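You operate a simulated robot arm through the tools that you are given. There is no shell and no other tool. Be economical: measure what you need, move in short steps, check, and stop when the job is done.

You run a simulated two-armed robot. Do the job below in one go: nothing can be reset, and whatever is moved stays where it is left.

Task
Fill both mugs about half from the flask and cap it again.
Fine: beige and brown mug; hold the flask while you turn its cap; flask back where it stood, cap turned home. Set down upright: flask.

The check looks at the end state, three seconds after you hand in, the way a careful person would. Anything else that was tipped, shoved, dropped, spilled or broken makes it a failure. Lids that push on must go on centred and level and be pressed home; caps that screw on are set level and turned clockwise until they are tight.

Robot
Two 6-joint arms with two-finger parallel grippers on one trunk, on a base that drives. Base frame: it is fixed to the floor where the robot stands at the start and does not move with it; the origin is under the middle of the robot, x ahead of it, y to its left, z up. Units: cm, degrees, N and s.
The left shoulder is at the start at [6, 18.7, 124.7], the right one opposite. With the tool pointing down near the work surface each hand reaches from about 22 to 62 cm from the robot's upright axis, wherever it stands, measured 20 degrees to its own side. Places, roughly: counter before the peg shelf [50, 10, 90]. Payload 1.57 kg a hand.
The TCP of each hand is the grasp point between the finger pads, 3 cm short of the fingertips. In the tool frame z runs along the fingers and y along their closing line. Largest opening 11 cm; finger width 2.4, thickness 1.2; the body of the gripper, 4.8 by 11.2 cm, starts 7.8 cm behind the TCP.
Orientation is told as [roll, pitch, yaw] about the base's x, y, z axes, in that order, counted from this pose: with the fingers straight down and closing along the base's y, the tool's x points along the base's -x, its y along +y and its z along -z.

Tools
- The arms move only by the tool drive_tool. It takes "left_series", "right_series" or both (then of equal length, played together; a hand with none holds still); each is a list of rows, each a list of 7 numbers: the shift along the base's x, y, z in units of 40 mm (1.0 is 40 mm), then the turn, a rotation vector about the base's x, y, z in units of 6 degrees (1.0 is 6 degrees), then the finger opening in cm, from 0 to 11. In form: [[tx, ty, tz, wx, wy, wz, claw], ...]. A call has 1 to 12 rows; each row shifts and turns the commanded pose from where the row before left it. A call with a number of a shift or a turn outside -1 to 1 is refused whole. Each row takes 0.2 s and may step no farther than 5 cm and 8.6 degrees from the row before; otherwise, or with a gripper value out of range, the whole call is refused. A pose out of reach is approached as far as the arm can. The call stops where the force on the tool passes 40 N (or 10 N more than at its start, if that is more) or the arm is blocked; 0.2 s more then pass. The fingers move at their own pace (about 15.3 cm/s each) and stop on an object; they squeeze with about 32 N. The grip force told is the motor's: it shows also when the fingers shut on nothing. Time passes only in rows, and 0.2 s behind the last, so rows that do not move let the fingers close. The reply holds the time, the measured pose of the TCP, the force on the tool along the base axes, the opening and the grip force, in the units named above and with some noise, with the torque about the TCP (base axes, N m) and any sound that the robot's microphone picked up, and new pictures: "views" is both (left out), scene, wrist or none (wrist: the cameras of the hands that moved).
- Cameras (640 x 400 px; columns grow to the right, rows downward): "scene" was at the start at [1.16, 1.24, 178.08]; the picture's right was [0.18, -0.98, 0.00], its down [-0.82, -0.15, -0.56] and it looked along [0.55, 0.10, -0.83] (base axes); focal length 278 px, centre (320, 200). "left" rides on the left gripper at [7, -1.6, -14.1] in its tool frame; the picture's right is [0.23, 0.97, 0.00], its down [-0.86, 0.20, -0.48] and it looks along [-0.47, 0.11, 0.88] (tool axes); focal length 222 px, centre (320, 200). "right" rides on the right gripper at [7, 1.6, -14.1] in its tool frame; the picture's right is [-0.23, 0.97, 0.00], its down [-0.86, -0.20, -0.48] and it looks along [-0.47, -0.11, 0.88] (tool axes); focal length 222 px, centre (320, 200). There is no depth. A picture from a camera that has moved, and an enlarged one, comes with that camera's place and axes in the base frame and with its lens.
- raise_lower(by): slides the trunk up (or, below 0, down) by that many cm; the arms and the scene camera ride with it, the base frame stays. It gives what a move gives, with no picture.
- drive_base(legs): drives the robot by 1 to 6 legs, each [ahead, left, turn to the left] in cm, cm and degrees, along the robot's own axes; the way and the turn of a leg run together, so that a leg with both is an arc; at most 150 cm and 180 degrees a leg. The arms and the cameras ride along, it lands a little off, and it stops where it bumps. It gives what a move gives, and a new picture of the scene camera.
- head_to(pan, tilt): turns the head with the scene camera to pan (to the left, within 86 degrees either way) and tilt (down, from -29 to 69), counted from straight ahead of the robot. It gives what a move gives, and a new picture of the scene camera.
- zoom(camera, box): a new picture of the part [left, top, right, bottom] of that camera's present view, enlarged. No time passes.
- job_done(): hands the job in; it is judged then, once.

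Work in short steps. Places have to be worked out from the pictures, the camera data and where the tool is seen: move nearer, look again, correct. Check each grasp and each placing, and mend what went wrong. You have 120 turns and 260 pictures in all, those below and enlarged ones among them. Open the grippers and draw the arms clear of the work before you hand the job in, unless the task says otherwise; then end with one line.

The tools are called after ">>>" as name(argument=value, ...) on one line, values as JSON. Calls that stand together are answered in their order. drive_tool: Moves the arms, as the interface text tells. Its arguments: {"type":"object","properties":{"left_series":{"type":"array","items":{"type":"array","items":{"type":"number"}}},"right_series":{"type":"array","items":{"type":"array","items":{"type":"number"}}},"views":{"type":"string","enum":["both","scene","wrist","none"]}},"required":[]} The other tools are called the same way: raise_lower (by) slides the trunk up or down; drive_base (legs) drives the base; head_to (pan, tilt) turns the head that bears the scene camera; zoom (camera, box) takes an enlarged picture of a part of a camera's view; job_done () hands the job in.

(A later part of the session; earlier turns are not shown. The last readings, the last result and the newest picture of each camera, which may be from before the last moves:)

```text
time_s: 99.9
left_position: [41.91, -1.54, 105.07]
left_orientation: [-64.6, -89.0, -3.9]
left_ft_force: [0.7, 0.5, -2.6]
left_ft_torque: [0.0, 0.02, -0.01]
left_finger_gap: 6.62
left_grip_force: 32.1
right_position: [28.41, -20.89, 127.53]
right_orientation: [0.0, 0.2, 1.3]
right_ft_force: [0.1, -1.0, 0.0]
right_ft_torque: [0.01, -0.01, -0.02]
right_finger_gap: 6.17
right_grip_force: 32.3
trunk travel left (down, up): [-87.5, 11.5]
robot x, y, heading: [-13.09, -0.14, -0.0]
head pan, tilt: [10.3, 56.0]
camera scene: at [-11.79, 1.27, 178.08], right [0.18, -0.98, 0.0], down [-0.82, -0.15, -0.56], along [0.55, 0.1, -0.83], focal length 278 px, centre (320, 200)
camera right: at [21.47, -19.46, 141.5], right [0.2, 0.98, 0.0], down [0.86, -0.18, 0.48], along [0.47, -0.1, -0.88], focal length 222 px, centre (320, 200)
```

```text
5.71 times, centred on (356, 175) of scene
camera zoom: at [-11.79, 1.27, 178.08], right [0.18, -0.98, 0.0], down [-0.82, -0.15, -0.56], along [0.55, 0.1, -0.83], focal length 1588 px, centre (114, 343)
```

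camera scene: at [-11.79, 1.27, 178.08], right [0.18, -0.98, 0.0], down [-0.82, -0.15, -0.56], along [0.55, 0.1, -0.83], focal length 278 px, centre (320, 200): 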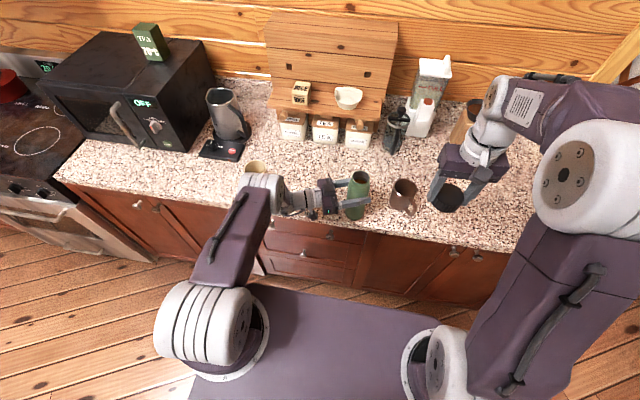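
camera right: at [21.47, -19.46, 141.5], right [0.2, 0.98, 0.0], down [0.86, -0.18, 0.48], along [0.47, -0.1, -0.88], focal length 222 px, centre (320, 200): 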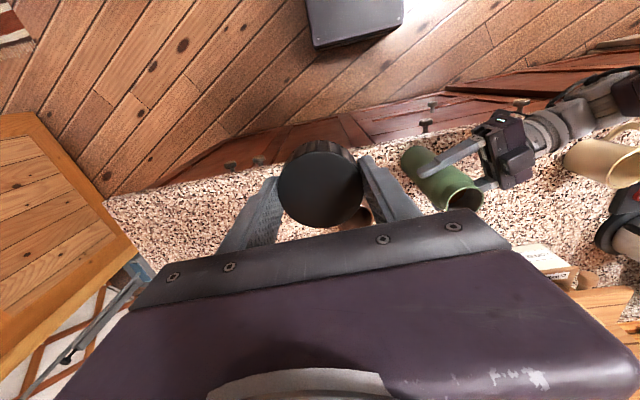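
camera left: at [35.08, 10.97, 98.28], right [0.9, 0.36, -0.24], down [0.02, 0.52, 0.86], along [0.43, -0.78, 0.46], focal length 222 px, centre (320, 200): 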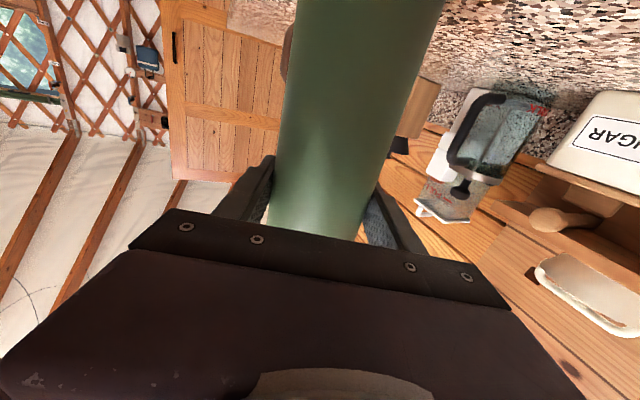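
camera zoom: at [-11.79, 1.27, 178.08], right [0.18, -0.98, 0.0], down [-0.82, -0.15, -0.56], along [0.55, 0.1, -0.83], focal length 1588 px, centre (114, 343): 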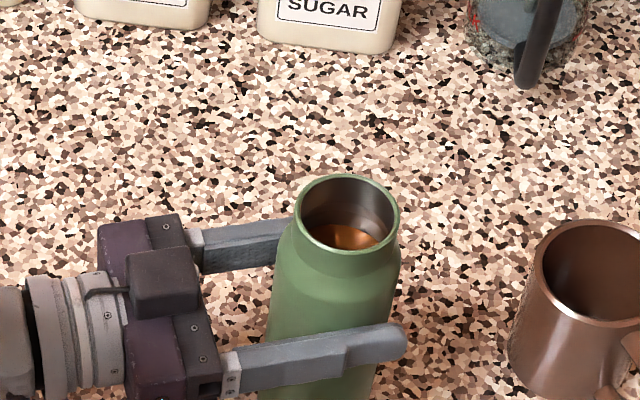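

The flask is open, with tea about 4 cm below the mouth. I'll measure the mugs precisely before pouring.

>>> zoom(camera="scene", box=[364, 165, 444, 215])

>>> zoom(camera="scene", box=[210, 145, 306, 205])

```text
8.00 times, centred on (404, 190) of scene
camera zoom: at [-11.79, 1.27, 178.08], right [0.18, -0.98, 0.0], down [-0.82, -0.15, -0.56], along [0.55, 0.1, -0.83], focal length 2223 px, centre (-352, 280)
```

zoom: 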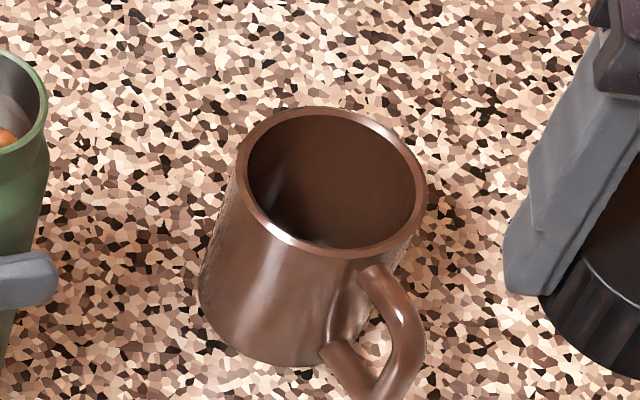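

```text
6.67 times, centred on (258, 175) of scene
camera zoom: at [-11.79, 1.27, 178.08], right [0.18, -0.98, 0.0], down [-0.82, -0.15, -0.56], along [0.55, 0.1, -0.83], focal length 1852 px, centre (733, 367)
```

zoom: 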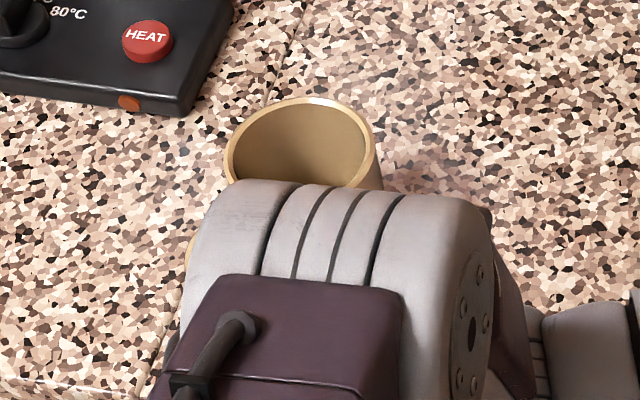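

Brown mug centre is about (49.8, -17.6) with its rim at z≈101. I'll raise the flask and carry it to (42.1, -20.6, 115), and move the cap hand further off.

>>> drive_tool(left_series=[[0, 0, 0.5, 0, 0, 0, 4], [0, 0, 0.7, 0, 0, 0, 4], [0, 0, 0.7, 0, 0, 0, 4], [0, -0.3, 0.6, 0, 0, 0, 4], [0, -0.6, 0, 0, 0, 0, 4], [0, -0.7, 0, 0, 0, 0, 4], [0, -0.7, 0, 0, 0, 0, 4], [0, -0.7, 0, 0, 0, 0, 4], [0, -0.7, 0, 0, 0, 0, 4], [0, -0.6, 0, 0, 0, 0, 4], [0, -0.45, 0, 0, 0, 0, 4], [0, 0, 0, 0, 0, 0, 4]], right_series=[[-0.3, -0.4, 0.3, 0, 0, 0, 4], [-0.3, -0.4, 0.3, 0, 0, 0, 4], [-0.3, -0.4, 0.3, 0, 0, 0, 4], [-0.3, -0.4, 0.3, 0, 0, 0, 4], [0, 0, 0, 0, 0, 0, 4], [0, 0, 0, 0, 0, 0, 4], [0, 0, 0, 0, 0, 0, 4], [0, 0, 0, 0, 0, 0, 4], [0, 0, 0, 0, 0, 0, 4], [0, 0, 0, 0, 0, 0, 4], [0, 0, 0, 0, 0, 0, 4], [0, 0, 0, 0, 0, 0, 4]])

```text
time_s: 102.5
left_position: [41.9, -20.46, 115.31]
left_orientation: [-64.1, -89.0, -4.4]
left_ft_force: [-0.4, -0.8, -3.8]
left_ft_torque: [-0.04, 0.0, 0.02]
left_finger_gap: 6.63
left_grip_force: 31.6
right_position: [23.52, -27.31, 132.32]
right_orientation: [0.0, 0.2, 1.4]
right_ft_force: [0.3, -0.6, -0.1]
right_ft_torque: [-0.02, 0.0, 0.0]
right_finger_gap: 6.2
right_grip_force: 32.1
trunk travel left (down, up): [-87.5, 11.5]
robot x, y, heading: [-13.05, 0.28, 0.2]
head pan, tilt: [10.3, 56.0]
camera scene: at [-11.81, 1.24, 178.08], right [0.18, -0.98, 0.0], down [-0.82, -0.15, -0.56], along [0.55, 0.1, -0.83], focal length 278 px, centre (320, 200)
camera right: at [16.61, -25.98, 146.42], right [0.2, 0.98, 0.0], down [0.86, -0.18, 0.47], along [0.46, -0.1, -0.88], focal length 222 px, centre (320, 200)
camera left: at [35.18, -8.06, 108.31], right [0.9, 0.36, -0.24], down [0.02, 0.52, 0.86], along [0.43, -0.78, 0.46], focal length 222 px, centre (320, 200)
```

scene: 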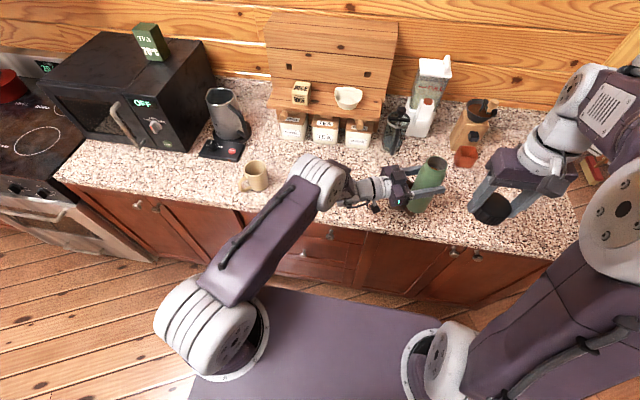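
right: 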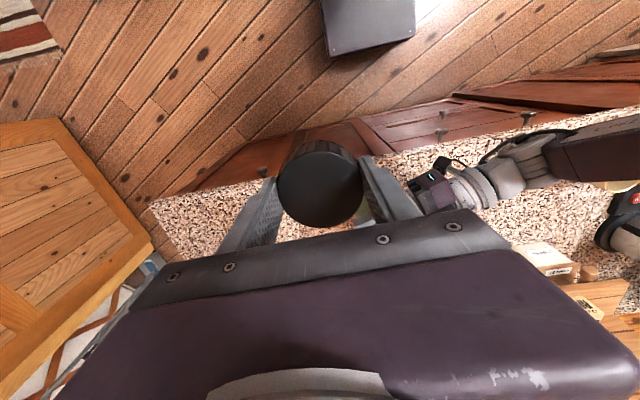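
left: 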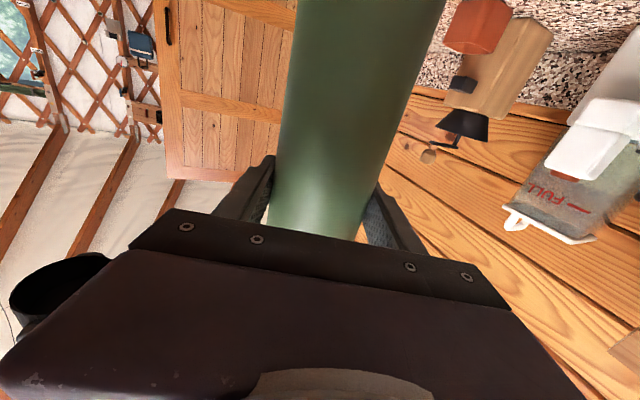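

Tilt the flask 42° toward the mug (away from the robot), lowering to about z=109.

>>> drive_tool(left_series=[[0, 0, -0.2, -0.37, 0.93, 0, 4], [0, 0, -0.2, -0.37, 0.93, 0, 4], [0, 0, -0.2, -0.37, 0.93, 0, 4], [0, 0, -0.2, -0.37, 0.93, 0, 4], [0, 0, -0.25, -0.37, 0.93, 0, 4], [0, 0, -0.25, -0.37, 0.93, 0, 4], [0, 0, -0.25, -0.37, 0.93, 0, 4], [0, 0, 0, 0, 0, 0, 4]])

>>> zoom(camera="scene", box=[364, 140, 476, 210])

```text
time_s: 104.3
left_position: [41.77, -20.49, 109.17]
left_orientation: [-89.7, -47.1, 21.1]
left_ft_force: [-0.9, 0.0, -2.1]
left_ft_torque: [0.01, -0.08, 0.01]
left_finger_gap: 6.63
left_grip_force: 32.0
right_position: [23.52, -27.46, 132.3]
right_orientation: [0.0, 0.2, 1.5]
right_ft_force: [-0.6, -0.4, -1.1]
right_ft_torque: [0.03, -0.03, 0.02]
right_finger_gap: 6.18
right_grip_force: 32.0
trunk travel left (down, up): [-87.5, 11.5]
robot x, y, heading: [-13.04, 0.26, 0.3]
head pan, tilt: [10.3, 56.0]
camera scene: at [-11.84, 1.19, 178.08], right [0.18, -0.98, 0.0], down [-0.82, -0.15, -0.56], along [0.55, 0.1, -0.83], focal length 278 px, centre (320, 200)
camera left: at [31.19, -9.56, 105.01], right [0.52, 0.21, -0.83], down [0.51, 0.71, 0.49], along [0.69, -0.67, 0.26], focal length 222 px, centre (320, 200)
```

scene: 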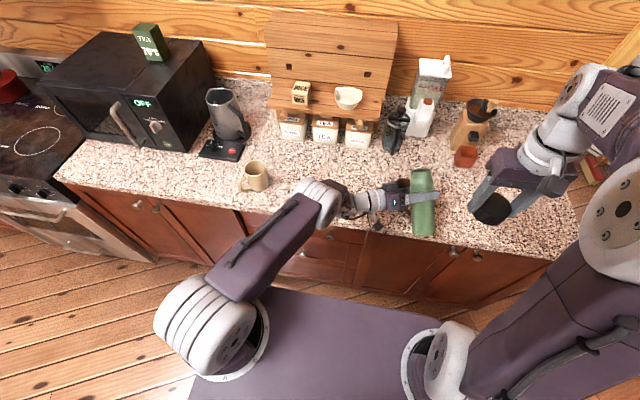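
left: 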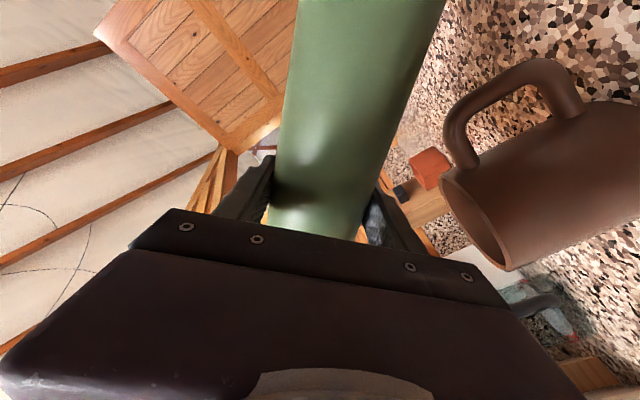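

```text
5.71 times, centred on (420, 175) of scene
camera zoom: at [-11.84, 1.19, 178.08], right [0.18, -0.98, 0.0], down [-0.82, -0.15, -0.56], along [0.55, 0.1, -0.83], focal length 1588 px, centre (-251, 343)
```

zoom: 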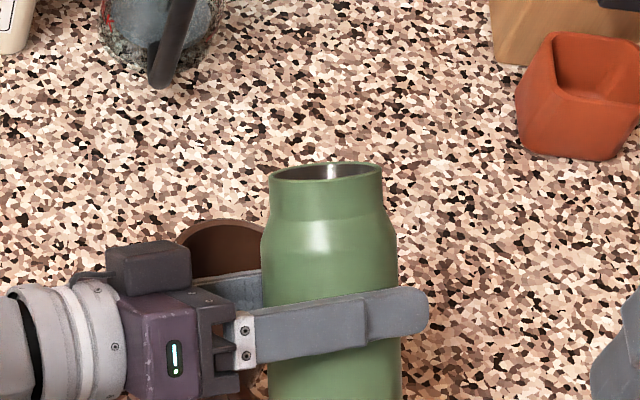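

Tilt works, and the left camera also sees the mug. Continue to about 57°, lowering 2 cm.

>>> drive_tool(left_series=[[0, 0, -0.2, -0.37, 0.93, 0, 4], [0, 0, -0.2, -0.37, 0.93, 0, 4], [0, 0, -0.1, -0.19, 0.46, 0, 4], [0, 0, 0, 0, 0, 0, 4], [0, 0, 0, 0, 0, 0, 4]])

>>> zoom(camera="scene", box=[364, 140, 476, 210])

```text
time_s: 105.5
left_position: [41.81, -20.66, 107.1]
left_orientation: [-90.0, -32.2, 21.3]
left_ft_force: [0.1, 1.0, -2.6]
left_ft_torque: [0.04, -0.12, 0.02]
left_finger_gap: 6.67
left_grip_force: 31.7
right_position: [23.62, -27.41, 132.28]
right_orientation: [0.0, 0.1, 1.4]
right_ft_force: [-0.3, -0.3, -0.3]
right_ft_torque: [0.0, 0.02, 0.0]
right_finger_gap: 6.2
right_grip_force: 31.6
trunk travel left (down, up): [-87.5, 11.5]
robot x, y, heading: [-13.39, 0.06, 0.2]
head pan, tilt: [10.3, 56.0]
camera scene: at [-11.83, 1.19, 178.08], right [0.18, -0.98, 0.0], down [-0.82, -0.15, -0.56], along [0.55, 0.1, -0.83], focal length 278 px, centre (320, 200)
camera left: at [30.42, -9.93, 104.56], right [0.3, 0.12, -0.95], down [0.6, 0.75, 0.29], along [0.74, -0.65, 0.16], focal length 222 px, centre (320, 200)
```

scene: 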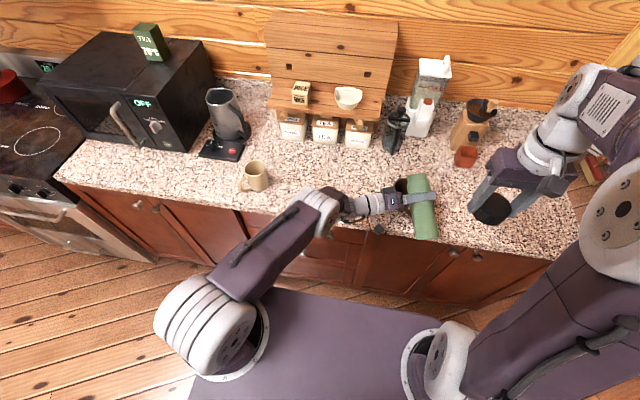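
left: 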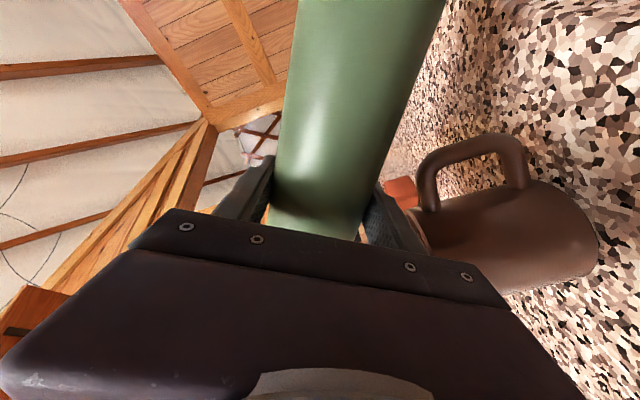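

```text
5.71 times, centred on (420, 175) of scene
camera zoom: at [-11.83, 1.19, 178.08], right [0.18, -0.98, 0.0], down [-0.82, -0.15, -0.56], along [0.55, 0.1, -0.83], focal length 1588 px, centre (-251, 343)
```

zoom: 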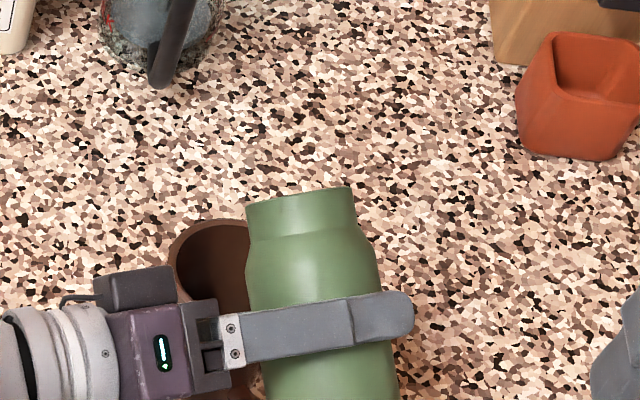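

Alignment looks right: the lip projects over the mug centre, and part of the mug's inside is visible. Tilt on to 66° and watch.

>>> drive_tool(left_series=[[0, 0, 0, -0.19, 0.46, 0, 4], [0, 0, 0, -0.19, 0.46, 0, 4], [0, 0, 0, -0.19, 0.46, 0, 4], [0, 0, 0, 0, 0, 0, 4], [0, 0, 0, 0, 0, 0, 4]], views="wrist")

>>> zoom(camera="scene", box=[364, 140, 476, 210])

```text
time_s: 106.7
left_position: [41.8, -20.49, 107.04]
left_orientation: [-90.2, -23.2, 21.4]
left_ft_force: [-0.5, 0.2, -3.3]
left_ft_torque: [0.04, -0.1, -0.03]
left_finger_gap: 6.61
left_grip_force: 31.8
right_position: [23.51, -27.49, 132.35]
right_orientation: [0.0, 0.2, 1.3]
right_ft_force: [0.1, 0.1, -0.3]
right_ft_torque: [0.0, -0.02, 0.0]
right_finger_gap: 6.23
right_grip_force: 32.0
trunk travel left (down, up): [-87.5, 11.5]
robot x, y, heading: [-13.26, -0.14, 0.2]
head pan, tilt: [10.3, 56.0]
camera left: at [30.16, -10.02, 105.62], right [0.16, 0.06, -0.98], down [0.63, 0.76, 0.15], along [0.76, -0.65, 0.09], focal length 222 px, centre (320, 200)
```

left: 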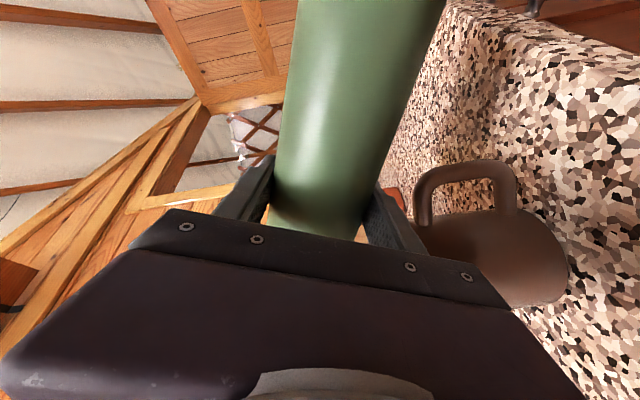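

```text
5.71 times, centred on (420, 175) of scene
camera zoom: at [-11.84, 1.19, 178.08], right [0.18, -0.98, 0.0], down [-0.82, -0.15, -0.56], along [0.55, 0.1, -0.83], focal length 1588 px, centre (-251, 343)
```

zoom: 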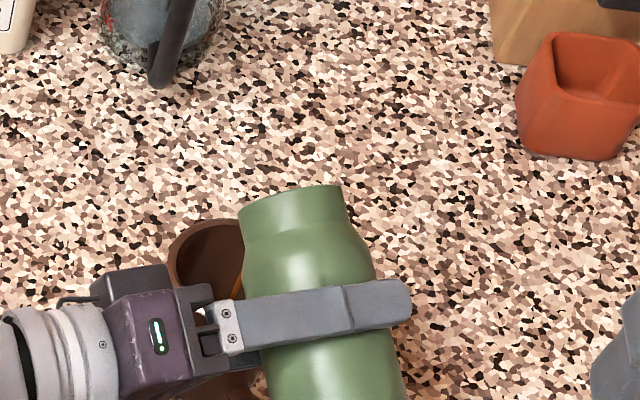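

A tea-coloured stream is falling into the mug. Hold for a second and look.

>>> drive_tool(left_series=[[0, 0, 0, 0, 0, 0, 4], [0, 0, 0, 0, 0, 0, 4], [0, 0, 0, 0, 0, 0, 4], [0, 0, 0, 0, 0, 0, 4], [0, 0, 0, 0, 0, 0, 4]], views="none")

>>> zoom(camera="scene", box=[384, 165, 432, 195])

```text
time_s: 107.9
left_position: [41.83, -20.5, 107.09]
left_orientation: [-90.2, -23.3, 21.4]
left_ft_force: [-0.4, -0.6, -3.2]
left_ft_torque: [0.05, -0.09, 0.02]
left_finger_gap: 6.64
left_grip_force: 31.8
right_position: [23.58, -27.52, 132.44]
right_orientation: [0.0, 0.2, 1.4]
right_ft_force: [-0.6, -0.3, -1.8]
right_ft_torque: [-0.01, 0.03, -0.01]
right_finger_gap: 6.18
right_grip_force: 32.0
trunk travel left (down, up): [-87.5, 11.5]
robot x, y, heading: [-12.97, 0.12, -0.2]
head pan, tilt: [10.3, 56.0]
```

```text
13.33 times, centred on (408, 180) of scene
camera zoom: at [-11.84, 1.19, 178.08], right [0.18, -0.98, 0.0], down [-0.82, -0.15, -0.56], along [0.55, 0.1, -0.83], focal length 3705 px, centre (-853, 467)
```

zoom: 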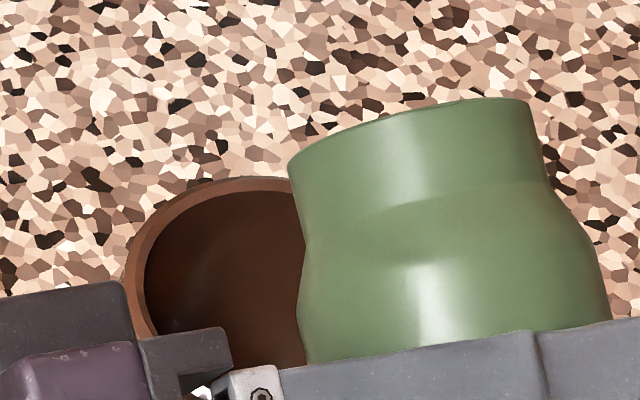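

It flowed and stopped at this angle. Tilt another 6° and wait.

>>> drive_tool(left_series=[[0, 0, 0, -0.19, 0.46, 0, 4], [0, 0, 0, -0.19, 0.46, 0, 4], [0, 0, 0, 0, 0, 0, 4], [0, 0, 0, 0, 0, 0, 4], [0, 0, 0, 0, 0, 0, 4], [0, 0, 0, 0, 0, 0, 4], [0, 0, 0, 0, 0, 0, 4]], views="none")

>>> zoom(camera="scene", box=[384, 165, 432, 195])

```text
time_s: 109.5
left_position: [41.89, -20.58, 106.83]
left_orientation: [-90.3, -17.3, 21.3]
left_ft_force: [-0.4, 0.5, -2.1]
left_ft_torque: [0.05, -0.08, 0.02]
left_finger_gap: 6.64
left_grip_force: 32.3
right_position: [23.61, -27.48, 132.35]
right_orientation: [0.0, 0.3, 1.4]
right_ft_force: [1.4, -0.5, -0.6]
right_ft_torque: [0.0, -0.05, 0.0]
right_finger_gap: 6.2
right_grip_force: 31.6
trunk travel left (down, up): [-87.5, 11.5]
robot x, y, heading: [-13.05, 0.04, -0.0]
head pan, tilt: [10.3, 56.0]
```

```text
13.33 times, centred on (408, 180) of scene
camera zoom: at [-11.84, 1.19, 178.08], right [0.18, -0.98, 0.0], down [-0.82, -0.15, -0.56], along [0.55, 0.1, -0.83], focal length 3705 px, centre (-853, 467)
```

zoom: 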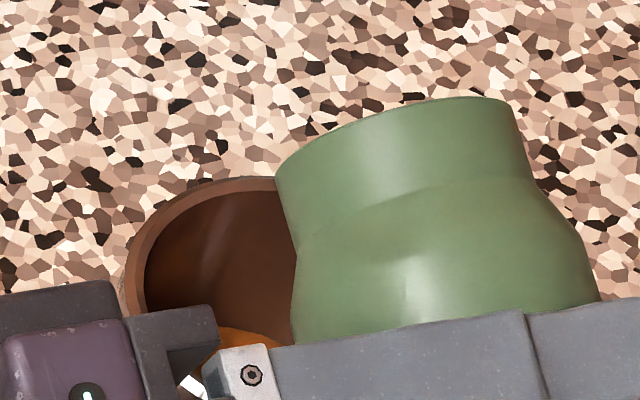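

Tea now shows in the mug at about z≈95, roughly 30 % full. Tilt another 5° and wait.

>>> drive_tool(left_series=[[0, 0, 0.02, -0.15, 0.38, 0, 4], [0, 0, 0.02, -0.15, 0.38, 0, 4], [0, 0, 0, 0, 0, 0, 4], [0, 0, 0, 0, 0, 0, 4], [0, 0, 0, 0, 0, 0, 4], [0, 0, 0, 0, 0, 0, 4], [0, 0, 0, 0, 0, 0, 4]], views="none")

>>> zoom(camera="scene", box=[384, 165, 432, 195])

```text
time_s: 111.1
left_position: [41.86, -20.5, 107.15]
left_orientation: [-90.2, -12.4, 21.4]
left_ft_force: [-0.5, 0.3, -2.9]
left_ft_torque: [0.04, -0.11, -0.01]
left_finger_gap: 6.67
left_grip_force: 32.2
right_position: [23.43, -27.57, 132.29]
right_orientation: [0.0, 0.2, 1.4]
right_ft_force: [0.1, 0.1, -1.4]
right_ft_torque: [-0.02, 0.0, 0.0]
right_finger_gap: 6.19
right_grip_force: 32.1
trunk travel left (down, up): [-87.5, 11.5]
robot x, y, heading: [-12.77, 0.31, 0.3]
head pan, tilt: [10.3, 56.0]
```

```text
13.33 times, centred on (408, 180) of scene
camera zoom: at [-11.84, 1.19, 178.08], right [0.18, -0.98, 0.0], down [-0.82, -0.15, -0.56], along [0.55, 0.1, -0.83], focal length 3705 px, centre (-853, 467)
```

zoom: 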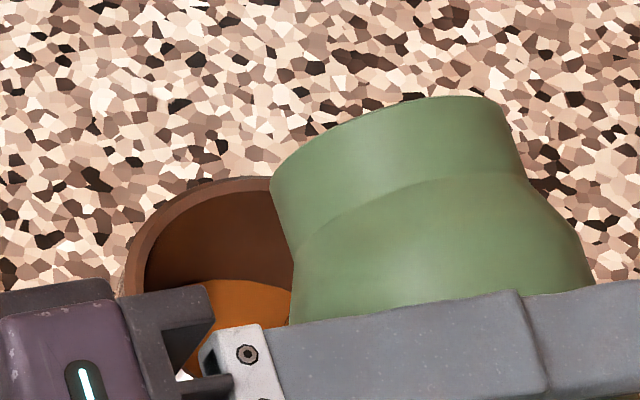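

The level is already near half. Tilt back right now, all the way toward upright.

>>> drive_tool(left_series=[[0, 0, 0.1, 0.37, -0.93, 0, 4], [0, 0, 0.1, 0.37, -0.93, 0, 4], [0, 0, 0.1, 0.37, -0.93, 0, 4], [0, 0, 0.2, 0.37, -0.93, 0, 4], [0, 0, 0.2, 0.37, -0.93, 0, 4], [0, 0, 0.3, 0.37, -0.93, 0, 4], [0, 0, 0.3, 0.37, -0.93, 0, 4], [0, 0, 0.3, 0.37, -0.93, 0, 4], [0, 0, 0.3, 0.37, -0.93, 0, 4], [0, 0, 0.3, 0.37, -0.93, 0, 4], [0, 0, 0.2, 0.37, -0.93, 0, 4], [0, 0, 0, 0.37, -0.93, 0, 4]], views="none")

>>> drive_tool(left_series=[[0, 0.5, 0, 0.25, -0.6, 0, 4], [0, 0.6, 0, 0, 0, 0, 4], [0, 0.6, 0, 0, 0, 0, 4], [0, 0.6, 0, 0, 0, 0, 4], [0, 0.6, 0, 0, 0, 0, 4], [0, 0.6, 0, 0, 0, 0, 4], [0, 0.6, 0, 0, 0, 0, 4], [0, 0, 0, 0, 0, 0, 4]])

>>> zoom(camera="scene", box=[364, 165, 444, 215])

```text
time_s: 113.7
left_position: [41.89, -20.63, 116.7]
left_orientation: [-87.0, -84.5, 18.4]
left_ft_force: [0.8, 0.1, -2.8]
left_ft_torque: [-0.02, -0.01, 0.01]
left_finger_gap: 6.66
left_grip_force: 31.7
right_position: [23.54, -27.42, 132.46]
right_orientation: [0.0, 0.2, 1.4]
right_ft_force: [0.7, -0.8, -0.8]
right_ft_torque: [0.02, 0.0, 0.0]
right_finger_gap: 6.17
right_grip_force: 32.1
trunk travel left (down, up): [-87.5, 11.5]
robot x, y, heading: [-13.28, 0.18, -0.1]
head pan, tilt: [10.3, 56.0]
```

```text
time_s: 115.5
left_position: [41.91, -4.13, 116.56]
left_orientation: [-77.8, -88.3, 9.1]
left_ft_force: [-0.4, -0.8, -3.0]
left_ft_torque: [0.02, -0.03, 0.02]
left_finger_gap: 6.65
left_grip_force: 32.3
right_position: [23.72, -27.55, 132.28]
right_orientation: [-0.1, 0.2, 1.4]
right_ft_force: [-0.4, 0.1, -0.6]
right_ft_torque: [0.02, 0.01, 0.0]
right_finger_gap: 6.18
right_grip_force: 31.6
trunk travel left (down, up): [-87.5, 11.5]
robot x, y, heading: [-13.34, 0.26, 0.0]
head pan, tilt: [10.3, 56.0]
camera scene: at [-11.84, 1.18, 178.08], right [0.18, -0.98, 0.0], down [-0.82, -0.15, -0.56], along [0.55, 0.1, -0.83], focal length 278 px, centre (320, 200)
camera left: at [35.06, 8.36, 109.68], right [0.9, 0.35, -0.26], down [0.04, 0.52, 0.85], along [0.43, -0.78, 0.46], focal length 222 px, centre (320, 200)
```

scene: 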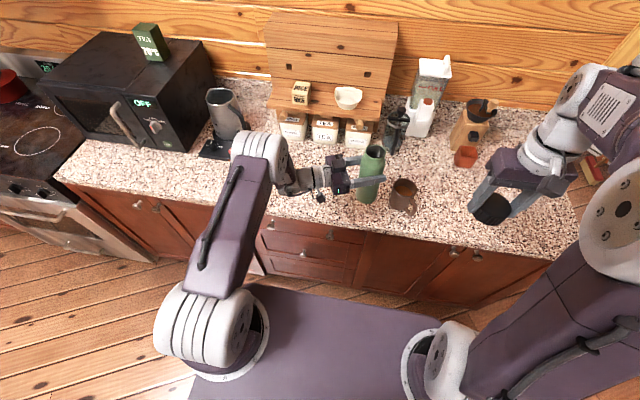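
left: 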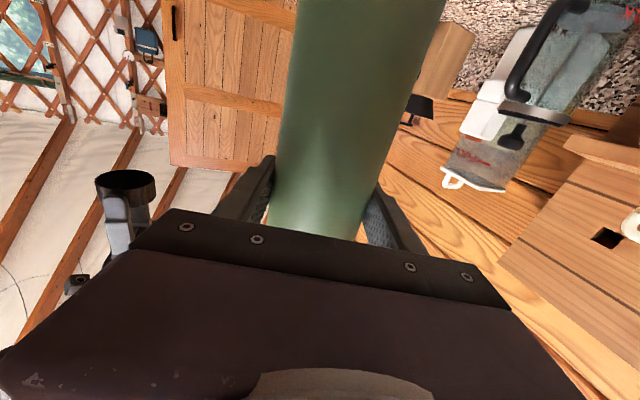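

```text
8.00 times, centred on (404, 190) of scene
camera zoom: at [-11.84, 1.18, 178.08], right [0.18, -0.98, 0.0], down [-0.82, -0.15, -0.56], along [0.55, 0.1, -0.83], focal length 2223 px, centre (-352, 280)
```

zoom: 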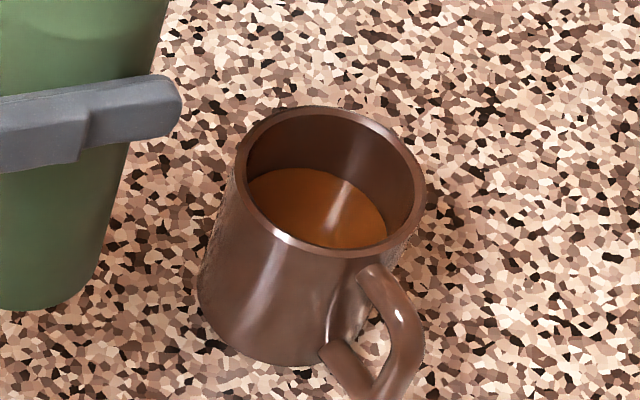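

Brown mug is about half full. For the beige mug I'll drive the robot about 30 cm left, keeping the flask upright and high, so the same pouring pose applies.

>>> drive_base(legs=[[0, 15, 0], [0, 15, 0]])

>>> zoom(camera="scene", box=[320, 160, 416, 220])

```text
time_s: 117.8
left_position: [41.93, 25.49, 116.53]
left_orientation: [-75.0, -88.3, 6.2]
left_ft_force: [0.1, 0.1, -3.1]
left_ft_torque: [0.0, 0.02, 0.0]
left_finger_gap: 6.62
left_grip_force: 32.7
right_position: [23.6, 2.16, 132.13]
right_orientation: [0.1, 0.2, 1.2]
right_ft_force: [0.8, -0.4, -0.1]
right_ft_torque: [0.0, -0.01, -0.01]
right_finger_gap: 6.2
right_grip_force: 32.0
trunk travel left (down, up): [-87.5, 11.5]
robot x, y, heading: [-12.87, 29.91, 0.1]
head pan, tilt: [10.3, 56.0]
camera scene: at [-11.81, 30.75, 178.08], right [0.18, -0.98, 0.0], down [-0.82, -0.15, -0.56], along [0.55, 0.1, -0.83], focal length 278 px, centre (320, 200)
```

scene: 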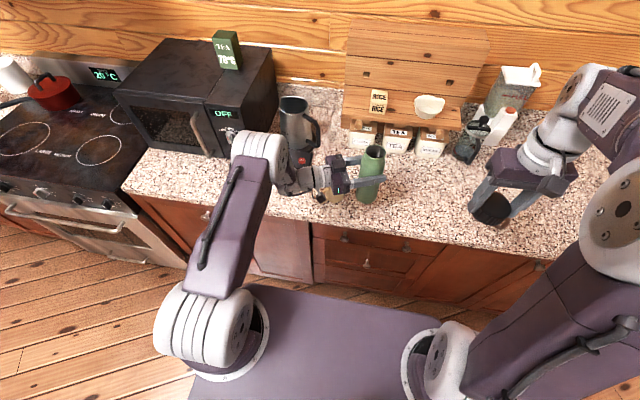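

```text
6.67 times, centred on (368, 190) of scene
camera zoom: at [-11.81, 30.75, 178.08], right [0.18, -0.98, 0.0], down [-0.82, -0.15, -0.56], along [0.55, 0.1, -0.83], focal length 1852 px, centre (0, 267)
```

zoom: 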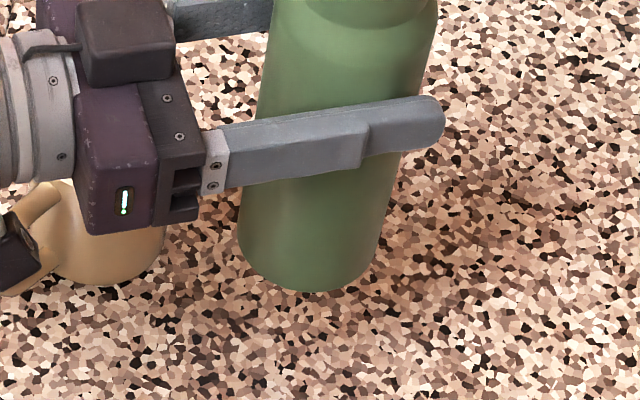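

Beige mug is confirmed at about (48.9, 36.2). Move the flask to (41.2, 33.2) and begin tilting.

>>> drive_tool(left_series=[[-0.04, 0.4, 0, 0, 0, 0, 4], [-0.04, 0.4, 0, 0, 0, 0, 4], [-0.04, 0.4, 0, 0, 0, 0, 4], [-0.04, 0.4, 0, 0, 0, 0, 4], [-0.02, 0.33, 0, 0, 0, 0, 4], [0, 0, -0.3, -0.37, 0.93, 0, 4], [0, 0, -0.3, -0.37, 0.93, 0, 4], [0, 0, -0.3, -0.37, 0.93, 0, 4], [0, 0, -0.3, -0.37, 0.93, 0, 4], [0, 0, -0.3, -0.37, 0.93, 0, 4], [0, 0, -0.3, -0.37, 0.93, 0, 4], [0, 0, 0, 0, 0, 0, 4]])

>>> zoom(camera="scene", box=[290, 140, 402, 210])

```text
time_s: 120.4
left_position: [41.13, 33.4, 109.4]
left_orientation: [-89.8, -52.2, 21.1]
left_ft_force: [-0.7, 0.0, -3.2]
left_ft_torque: [0.01, -0.06, 0.02]
left_finger_gap: 6.66
left_grip_force: 32.0
right_position: [23.51, 2.29, 132.25]
right_orientation: [0.0, 0.2, 1.2]
right_ft_force: [-0.6, 0.0, -0.5]
right_ft_torque: [0.02, -0.02, 0.01]
right_finger_gap: 6.18
right_grip_force: 31.2
trunk travel left (down, up): [-87.5, 11.5]
robot x, y, heading: [-13.01, 29.87, -0.1]
head pan, tilt: [10.3, 56.0]
camera scene: at [-11.83, 31.05, 178.08], right [0.18, -0.98, 0.0], down [-0.82, -0.15, -0.56], along [0.55, 0.1, -0.83], focal length 278 px, centre (320, 200)
camera left: at [30.89, 44.53, 104.78], right [0.59, 0.23, -0.78], down [0.46, 0.69, 0.55], along [0.66, -0.69, 0.3], focal length 222 px, centre (320, 200)
```

scene: 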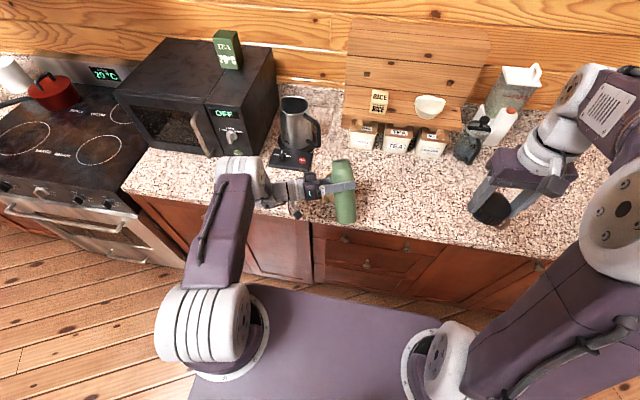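
left: 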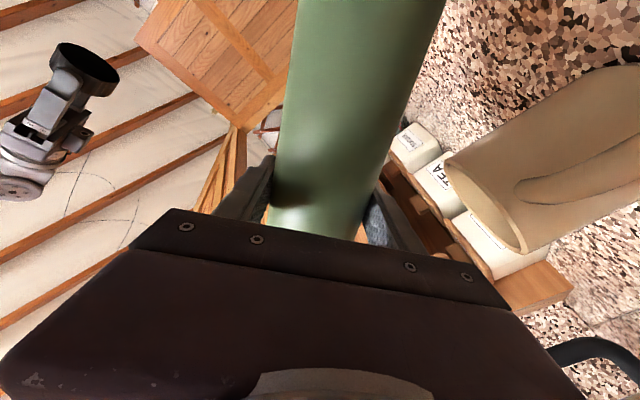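

```text
5.71 times, centred on (346, 175) of scene
camera zoom: at [-11.83, 31.05, 178.08], right [0.18, -0.98, 0.0], down [-0.82, -0.15, -0.56], along [0.55, 0.1, -0.83], focal length 1588 px, centre (171, 343)
```

zoom: 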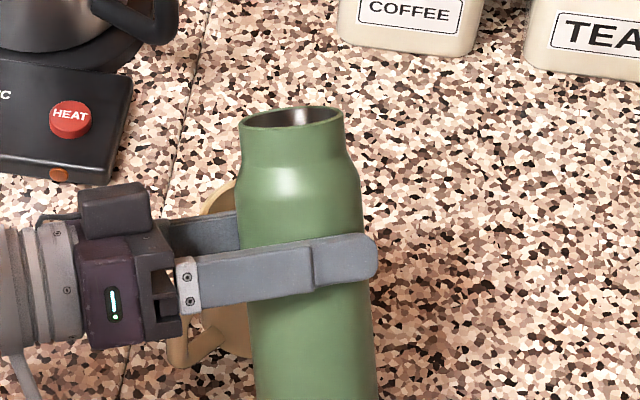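

Geometry matches the brown pour. No tea will flow before about 77°, so go to 72° at z≈107.

>>> drive_tool(left_series=[[0, 0, -0.12, -0.37, 0.93, 0, 4], [0, 0, -0.12, -0.37, 0.93, 0, 4], [0, 0, -0.12, -0.37, 0.93, 0, 4], [0, 0, -0.12, -0.37, 0.93, 0, 4], [0, 0, -0.1, -0.37, 0.93, 0, 4], [0, 0, 0, -0.3, 0.75, 0, 4], [0, 0, 0, 0, 0, 0, 4], [0, 0, 0, 0, 0, 0, 4]], views="none")

>>> zoom(camera="scene", box=[310, 155, 358, 185])

```text
time_s: 122.2
left_position: [41.11, 33.3, 107.01]
left_orientation: [-90.4, -17.4, 21.3]
left_ft_force: [-0.1, 0.3, -2.5]
left_ft_torque: [0.04, -0.11, -0.05]
left_finger_gap: 6.64
left_grip_force: 32.1
right_position: [23.45, 2.31, 132.35]
right_orientation: [0.0, 0.2, 1.2]
right_ft_force: [0.1, -0.4, -0.9]
right_ft_torque: [0.0, -0.02, 0.02]
right_finger_gap: 6.18
right_grip_force: 32.1
trunk travel left (down, up): [-87.5, 11.5]
robot x, y, heading: [-13.25, 29.91, -0.0]
head pan, tilt: [10.3, 56.0]
```

```text
13.33 times, centred on (334, 170) of scene
camera zoom: at [-11.82, 31.06, 178.08], right [0.18, -0.98, 0.0], down [-0.82, -0.15, -0.56], along [0.55, 0.1, -0.83], focal length 3705 px, centre (133, 600)
```

zoom: 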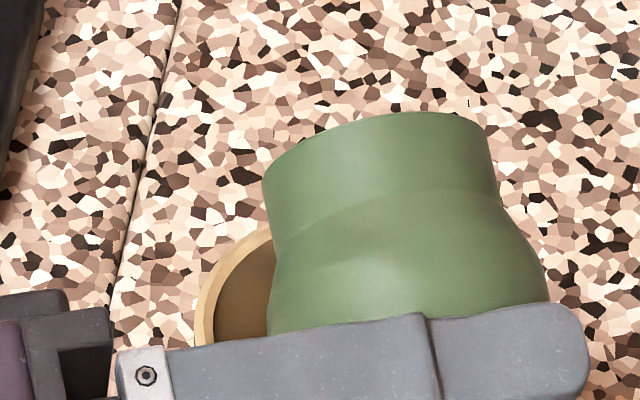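

Aligned. Tilt to 79° and wait.

>>> drive_tool(left_series=[[0, 0, 0.02, -0.2, 0.5, 0, 4], [0, 0, 0.02, -0.2, 0.5, 0, 4], [0, 0, 0, 0, 0, 0, 4], [0, 0, 0, 0, 0, 0, 4], [0, 0, 0, 0, 0, 0, 4], [0, 0, 0, 0, 0, 0, 4], [0, 0, 0, 0, 0, 0, 4]], views="none")

>>> zoom(camera="scene", box=[310, 155, 358, 185])

```text
time_s: 123.8
left_position: [41.14, 33.39, 107.28]
left_orientation: [-90.4, -10.9, 21.4]
left_ft_force: [0.0, 0.2, -2.7]
left_ft_torque: [0.05, -0.1, -0.01]
left_finger_gap: 6.65
left_grip_force: 32.3
right_position: [23.54, 2.34, 132.34]
right_orientation: [0.0, 0.3, 1.2]
right_ft_force: [-0.1, 0.5, 0.4]
right_ft_torque: [0.05, -0.03, 0.0]
right_finger_gap: 6.17
right_grip_force: 32.3
trunk travel left (down, up): [-87.5, 11.5]
robot x, y, heading: [-12.78, 29.94, -0.3]
head pan, tilt: [10.3, 56.0]
```

```text
13.33 times, centred on (334, 170) of scene
camera zoom: at [-11.82, 31.06, 178.08], right [0.18, -0.98, 0.0], down [-0.82, -0.15, -0.56], along [0.55, 0.1, -0.83], focal length 3705 px, centre (133, 600)
```

zoom: 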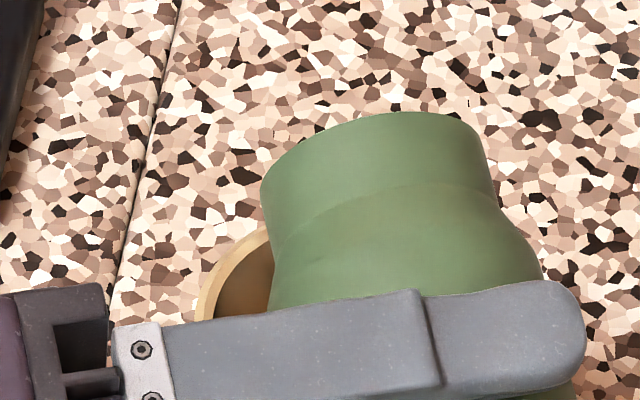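

The near view is blocked by the gripper. The right-hand camera may see the mug from the side, so check there.

>>> zoom(camera="right", box=[360, 60, 640, 235])

```text
2.29 times, centred on (500, 148) of right
camera zoom: at [16.58, 3.82, 146.42], right [0.2, 0.98, 0.0], down [0.86, -0.18, 0.48], along [0.47, -0.1, -0.88], focal length 508 px, centre (-91, 320)
```

zoom: 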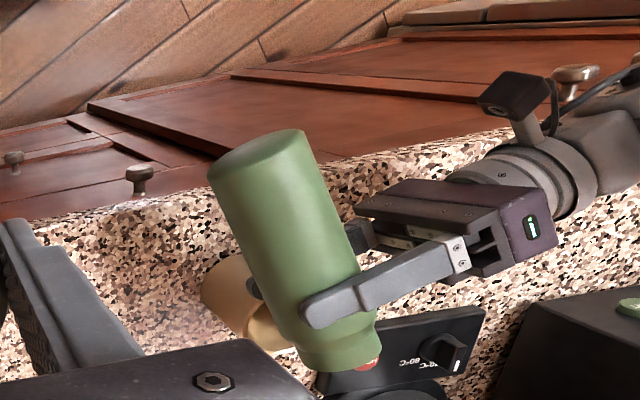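

Move the right hand forward 18 cm so that its camera looks into the beige mug from the right side.

>>> drive_tool(right_series=[[0.9, 0, 0, 0, 0, 0, 4], [0.9, 0, 0, 0, 0, 0, 4], [0.9, 0, 0, 0, 0, 0, 4], [0.9, 0, 0, 0, 0, 0, 4], [0.9, 0, 0, 0, 0, 0, 4], [0, 0, 0, 0, 0, 0, 4]], views="none")

>>> zoom(camera="right", box=[400, 40, 592, 160])

```text
time_s: 125.2
left_position: [40.99, 33.39, 107.37]
left_orientation: [-90.4, -11.0, 21.2]
left_ft_force: [0.1, 0.6, -3.8]
left_ft_torque: [0.06, -0.11, -0.01]
left_finger_gap: 6.64
left_grip_force: 31.4
right_position: [41.5, 2.18, 132.31]
right_orientation: [0.0, 0.4, 1.3]
right_ft_force: [0.1, 0.6, -0.8]
right_ft_torque: [0.03, -0.02, -0.01]
right_finger_gap: 6.19
right_grip_force: 32.3
trunk travel left (down, up): [-87.5, 11.5]
robot x, y, heading: [-13.23, 29.5, -0.2]
head pan, tilt: [10.3, 56.0]
```

```text
3.33 times, centred on (496, 100) of right
camera zoom: at [34.49, 3.73, 146.46], right [0.2, 0.98, 0.0], down [0.86, -0.18, 0.47], along [0.46, -0.1, -0.88], focal length 740 px, centre (-267, 533)
```

zoom: 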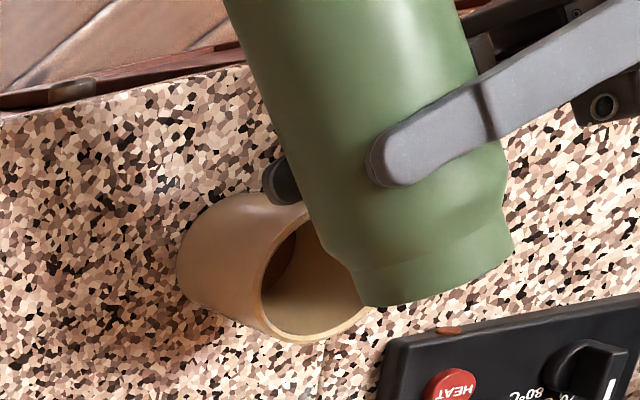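

Excellent view into the beige mug, with only a little liquid so far. Tilt to about 84° and look again.

>>> drive_tool(left_series=[[0, 0, 0.02, -0.15, 0.38, 0, 4], [0, 0, 0.02, -0.15, 0.38, 0, 4], [0, 0, 0, 0, 0, 0, 4], [0, 0, 0, 0, 0, 0, 4], [0, 0, 0, 0, 0, 0, 4], [0, 0, 0, 0, 0, 0, 4]], views="none")

>>> zoom(camera="right", box=[440, 85, 536, 145])

```text
time_s: 126.6
left_position: [41.17, 33.32, 107.52]
left_orientation: [-90.4, -6.1, 21.3]
left_ft_force: [-0.4, -0.2, -3.0]
left_ft_torque: [0.04, -0.15, 0.02]
left_finger_gap: 6.65
left_grip_force: 32.1
right_position: [41.49, 2.31, 132.27]
right_orientation: [0.0, 0.2, 1.3]
right_ft_force: [0.5, 0.1, -0.3]
right_ft_torque: [-0.04, -0.02, -0.02]
right_finger_gap: 6.19
right_grip_force: 32.3
trunk travel left (down, up): [-87.5, 11.5]
robot x, y, heading: [-12.78, 29.91, 0.0]
head pan, tilt: [10.3, 56.0]
```

```text
6.67 times, centred on (488, 115) of right
camera zoom: at [34.55, 3.71, 146.46], right [0.2, 0.98, 0.0], down [0.86, -0.18, 0.48], along [0.47, -0.1, -0.88], focal length 1481 px, centre (-800, 767)
```

zoom: 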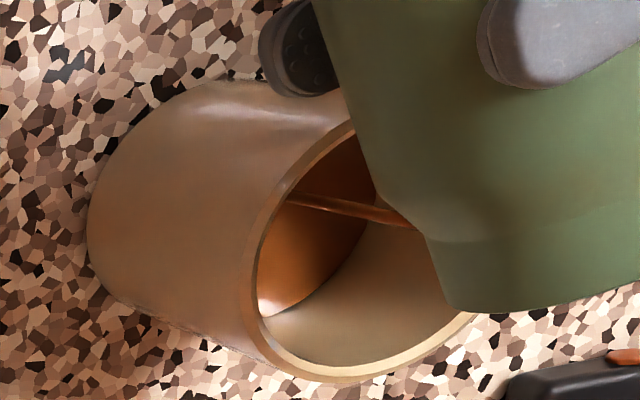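

Stream goes into the mug; level about 30 % and still flowing. Hold and look again.

>>> drive_tool(left_series=[[0, 0, 0, 0, 0, 0, 4], [0, 0, 0, 0, 0, 0, 4], [0, 0, 0, 0, 0, 0, 4], [0, 0, 0, 0, 0, 0, 4]], views="none")

>>> zoom(camera="right", box=[440, 85, 536, 145])

```text
time_s: 127.6
left_position: [41.21, 33.41, 107.45]
left_orientation: [-90.4, -6.1, 21.3]
left_ft_force: [0.8, -0.5, -2.9]
left_ft_torque: [0.02, -0.11, 0.0]
left_finger_gap: 6.67
left_grip_force: 31.9
right_position: [41.55, 2.19, 132.28]
right_orientation: [0.0, 0.2, 1.3]
right_ft_force: [-0.9, -0.4, -1.0]
right_ft_torque: [0.01, 0.0, 0.0]
right_finger_gap: 6.2
right_grip_force: 32.0
trunk travel left (down, up): [-87.5, 11.5]
robot x, y, heading: [-12.79, 29.99, 0.1]
head pan, tilt: [10.3, 56.0]
```

```text
6.67 times, centred on (488, 115) of right
camera zoom: at [34.59, 3.71, 146.44], right [0.2, 0.98, 0.0], down [0.86, -0.18, 0.48], along [0.47, -0.1, -0.88], focal length 1481 px, centre (-800, 767)
```

zoom: 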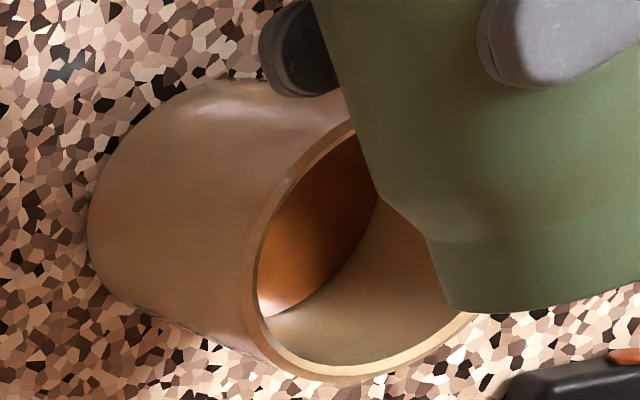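

Flow stopped. Tilt 3° more.

>>> drive_tool(left_series=[[0, 0, 0.02, -0.18, 0.46, 0, 4], [0, 0, 0, 0, 0, 0, 4], [0, 0, 0, 0, 0, 0, 4], [0, 0, 0, 0, 0, 0, 4], [0, 0, 0, 0, 0, 0, 4], [0, 0, 0, 0, 0, 0, 4]], views="none")

>>> zoom(camera="right", box=[440, 85, 536, 145])

```text
time_s: 129.0
left_position: [41.25, 33.37, 107.46]
left_orientation: [-90.4, -3.1, 21.3]
left_ft_force: [-0.4, -0.6, -2.3]
left_ft_torque: [0.03, -0.14, 0.0]
left_finger_gap: 6.62
left_grip_force: 31.9
right_position: [41.53, 2.12, 132.39]
right_orientation: [0.0, 0.1, 1.4]
right_ft_force: [-1.0, -0.3, 0.2]
right_ft_torque: [0.03, -0.01, 0.0]
right_finger_gap: 6.18
right_grip_force: 32.2
trunk travel left (down, up): [-87.5, 11.5]
robot x, y, heading: [-12.97, 30.02, -0.1]
head pan, tilt: [10.3, 56.0]
```

```text
6.67 times, centred on (488, 115) of right
camera zoom: at [34.59, 3.71, 146.44], right [0.2, 0.98, 0.0], down [0.86, -0.18, 0.48], along [0.47, -0.1, -0.88], focal length 1481 px, centre (-800, 767)
```

zoom: 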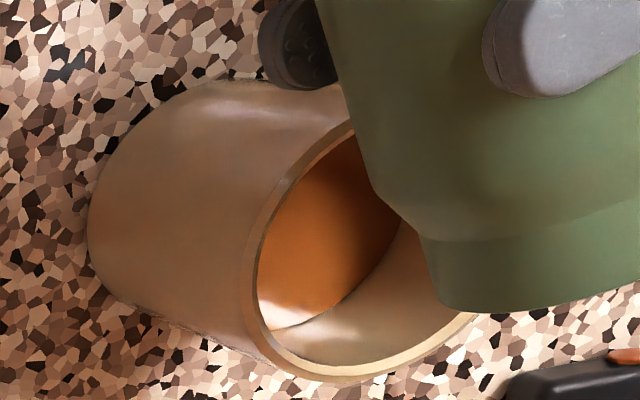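

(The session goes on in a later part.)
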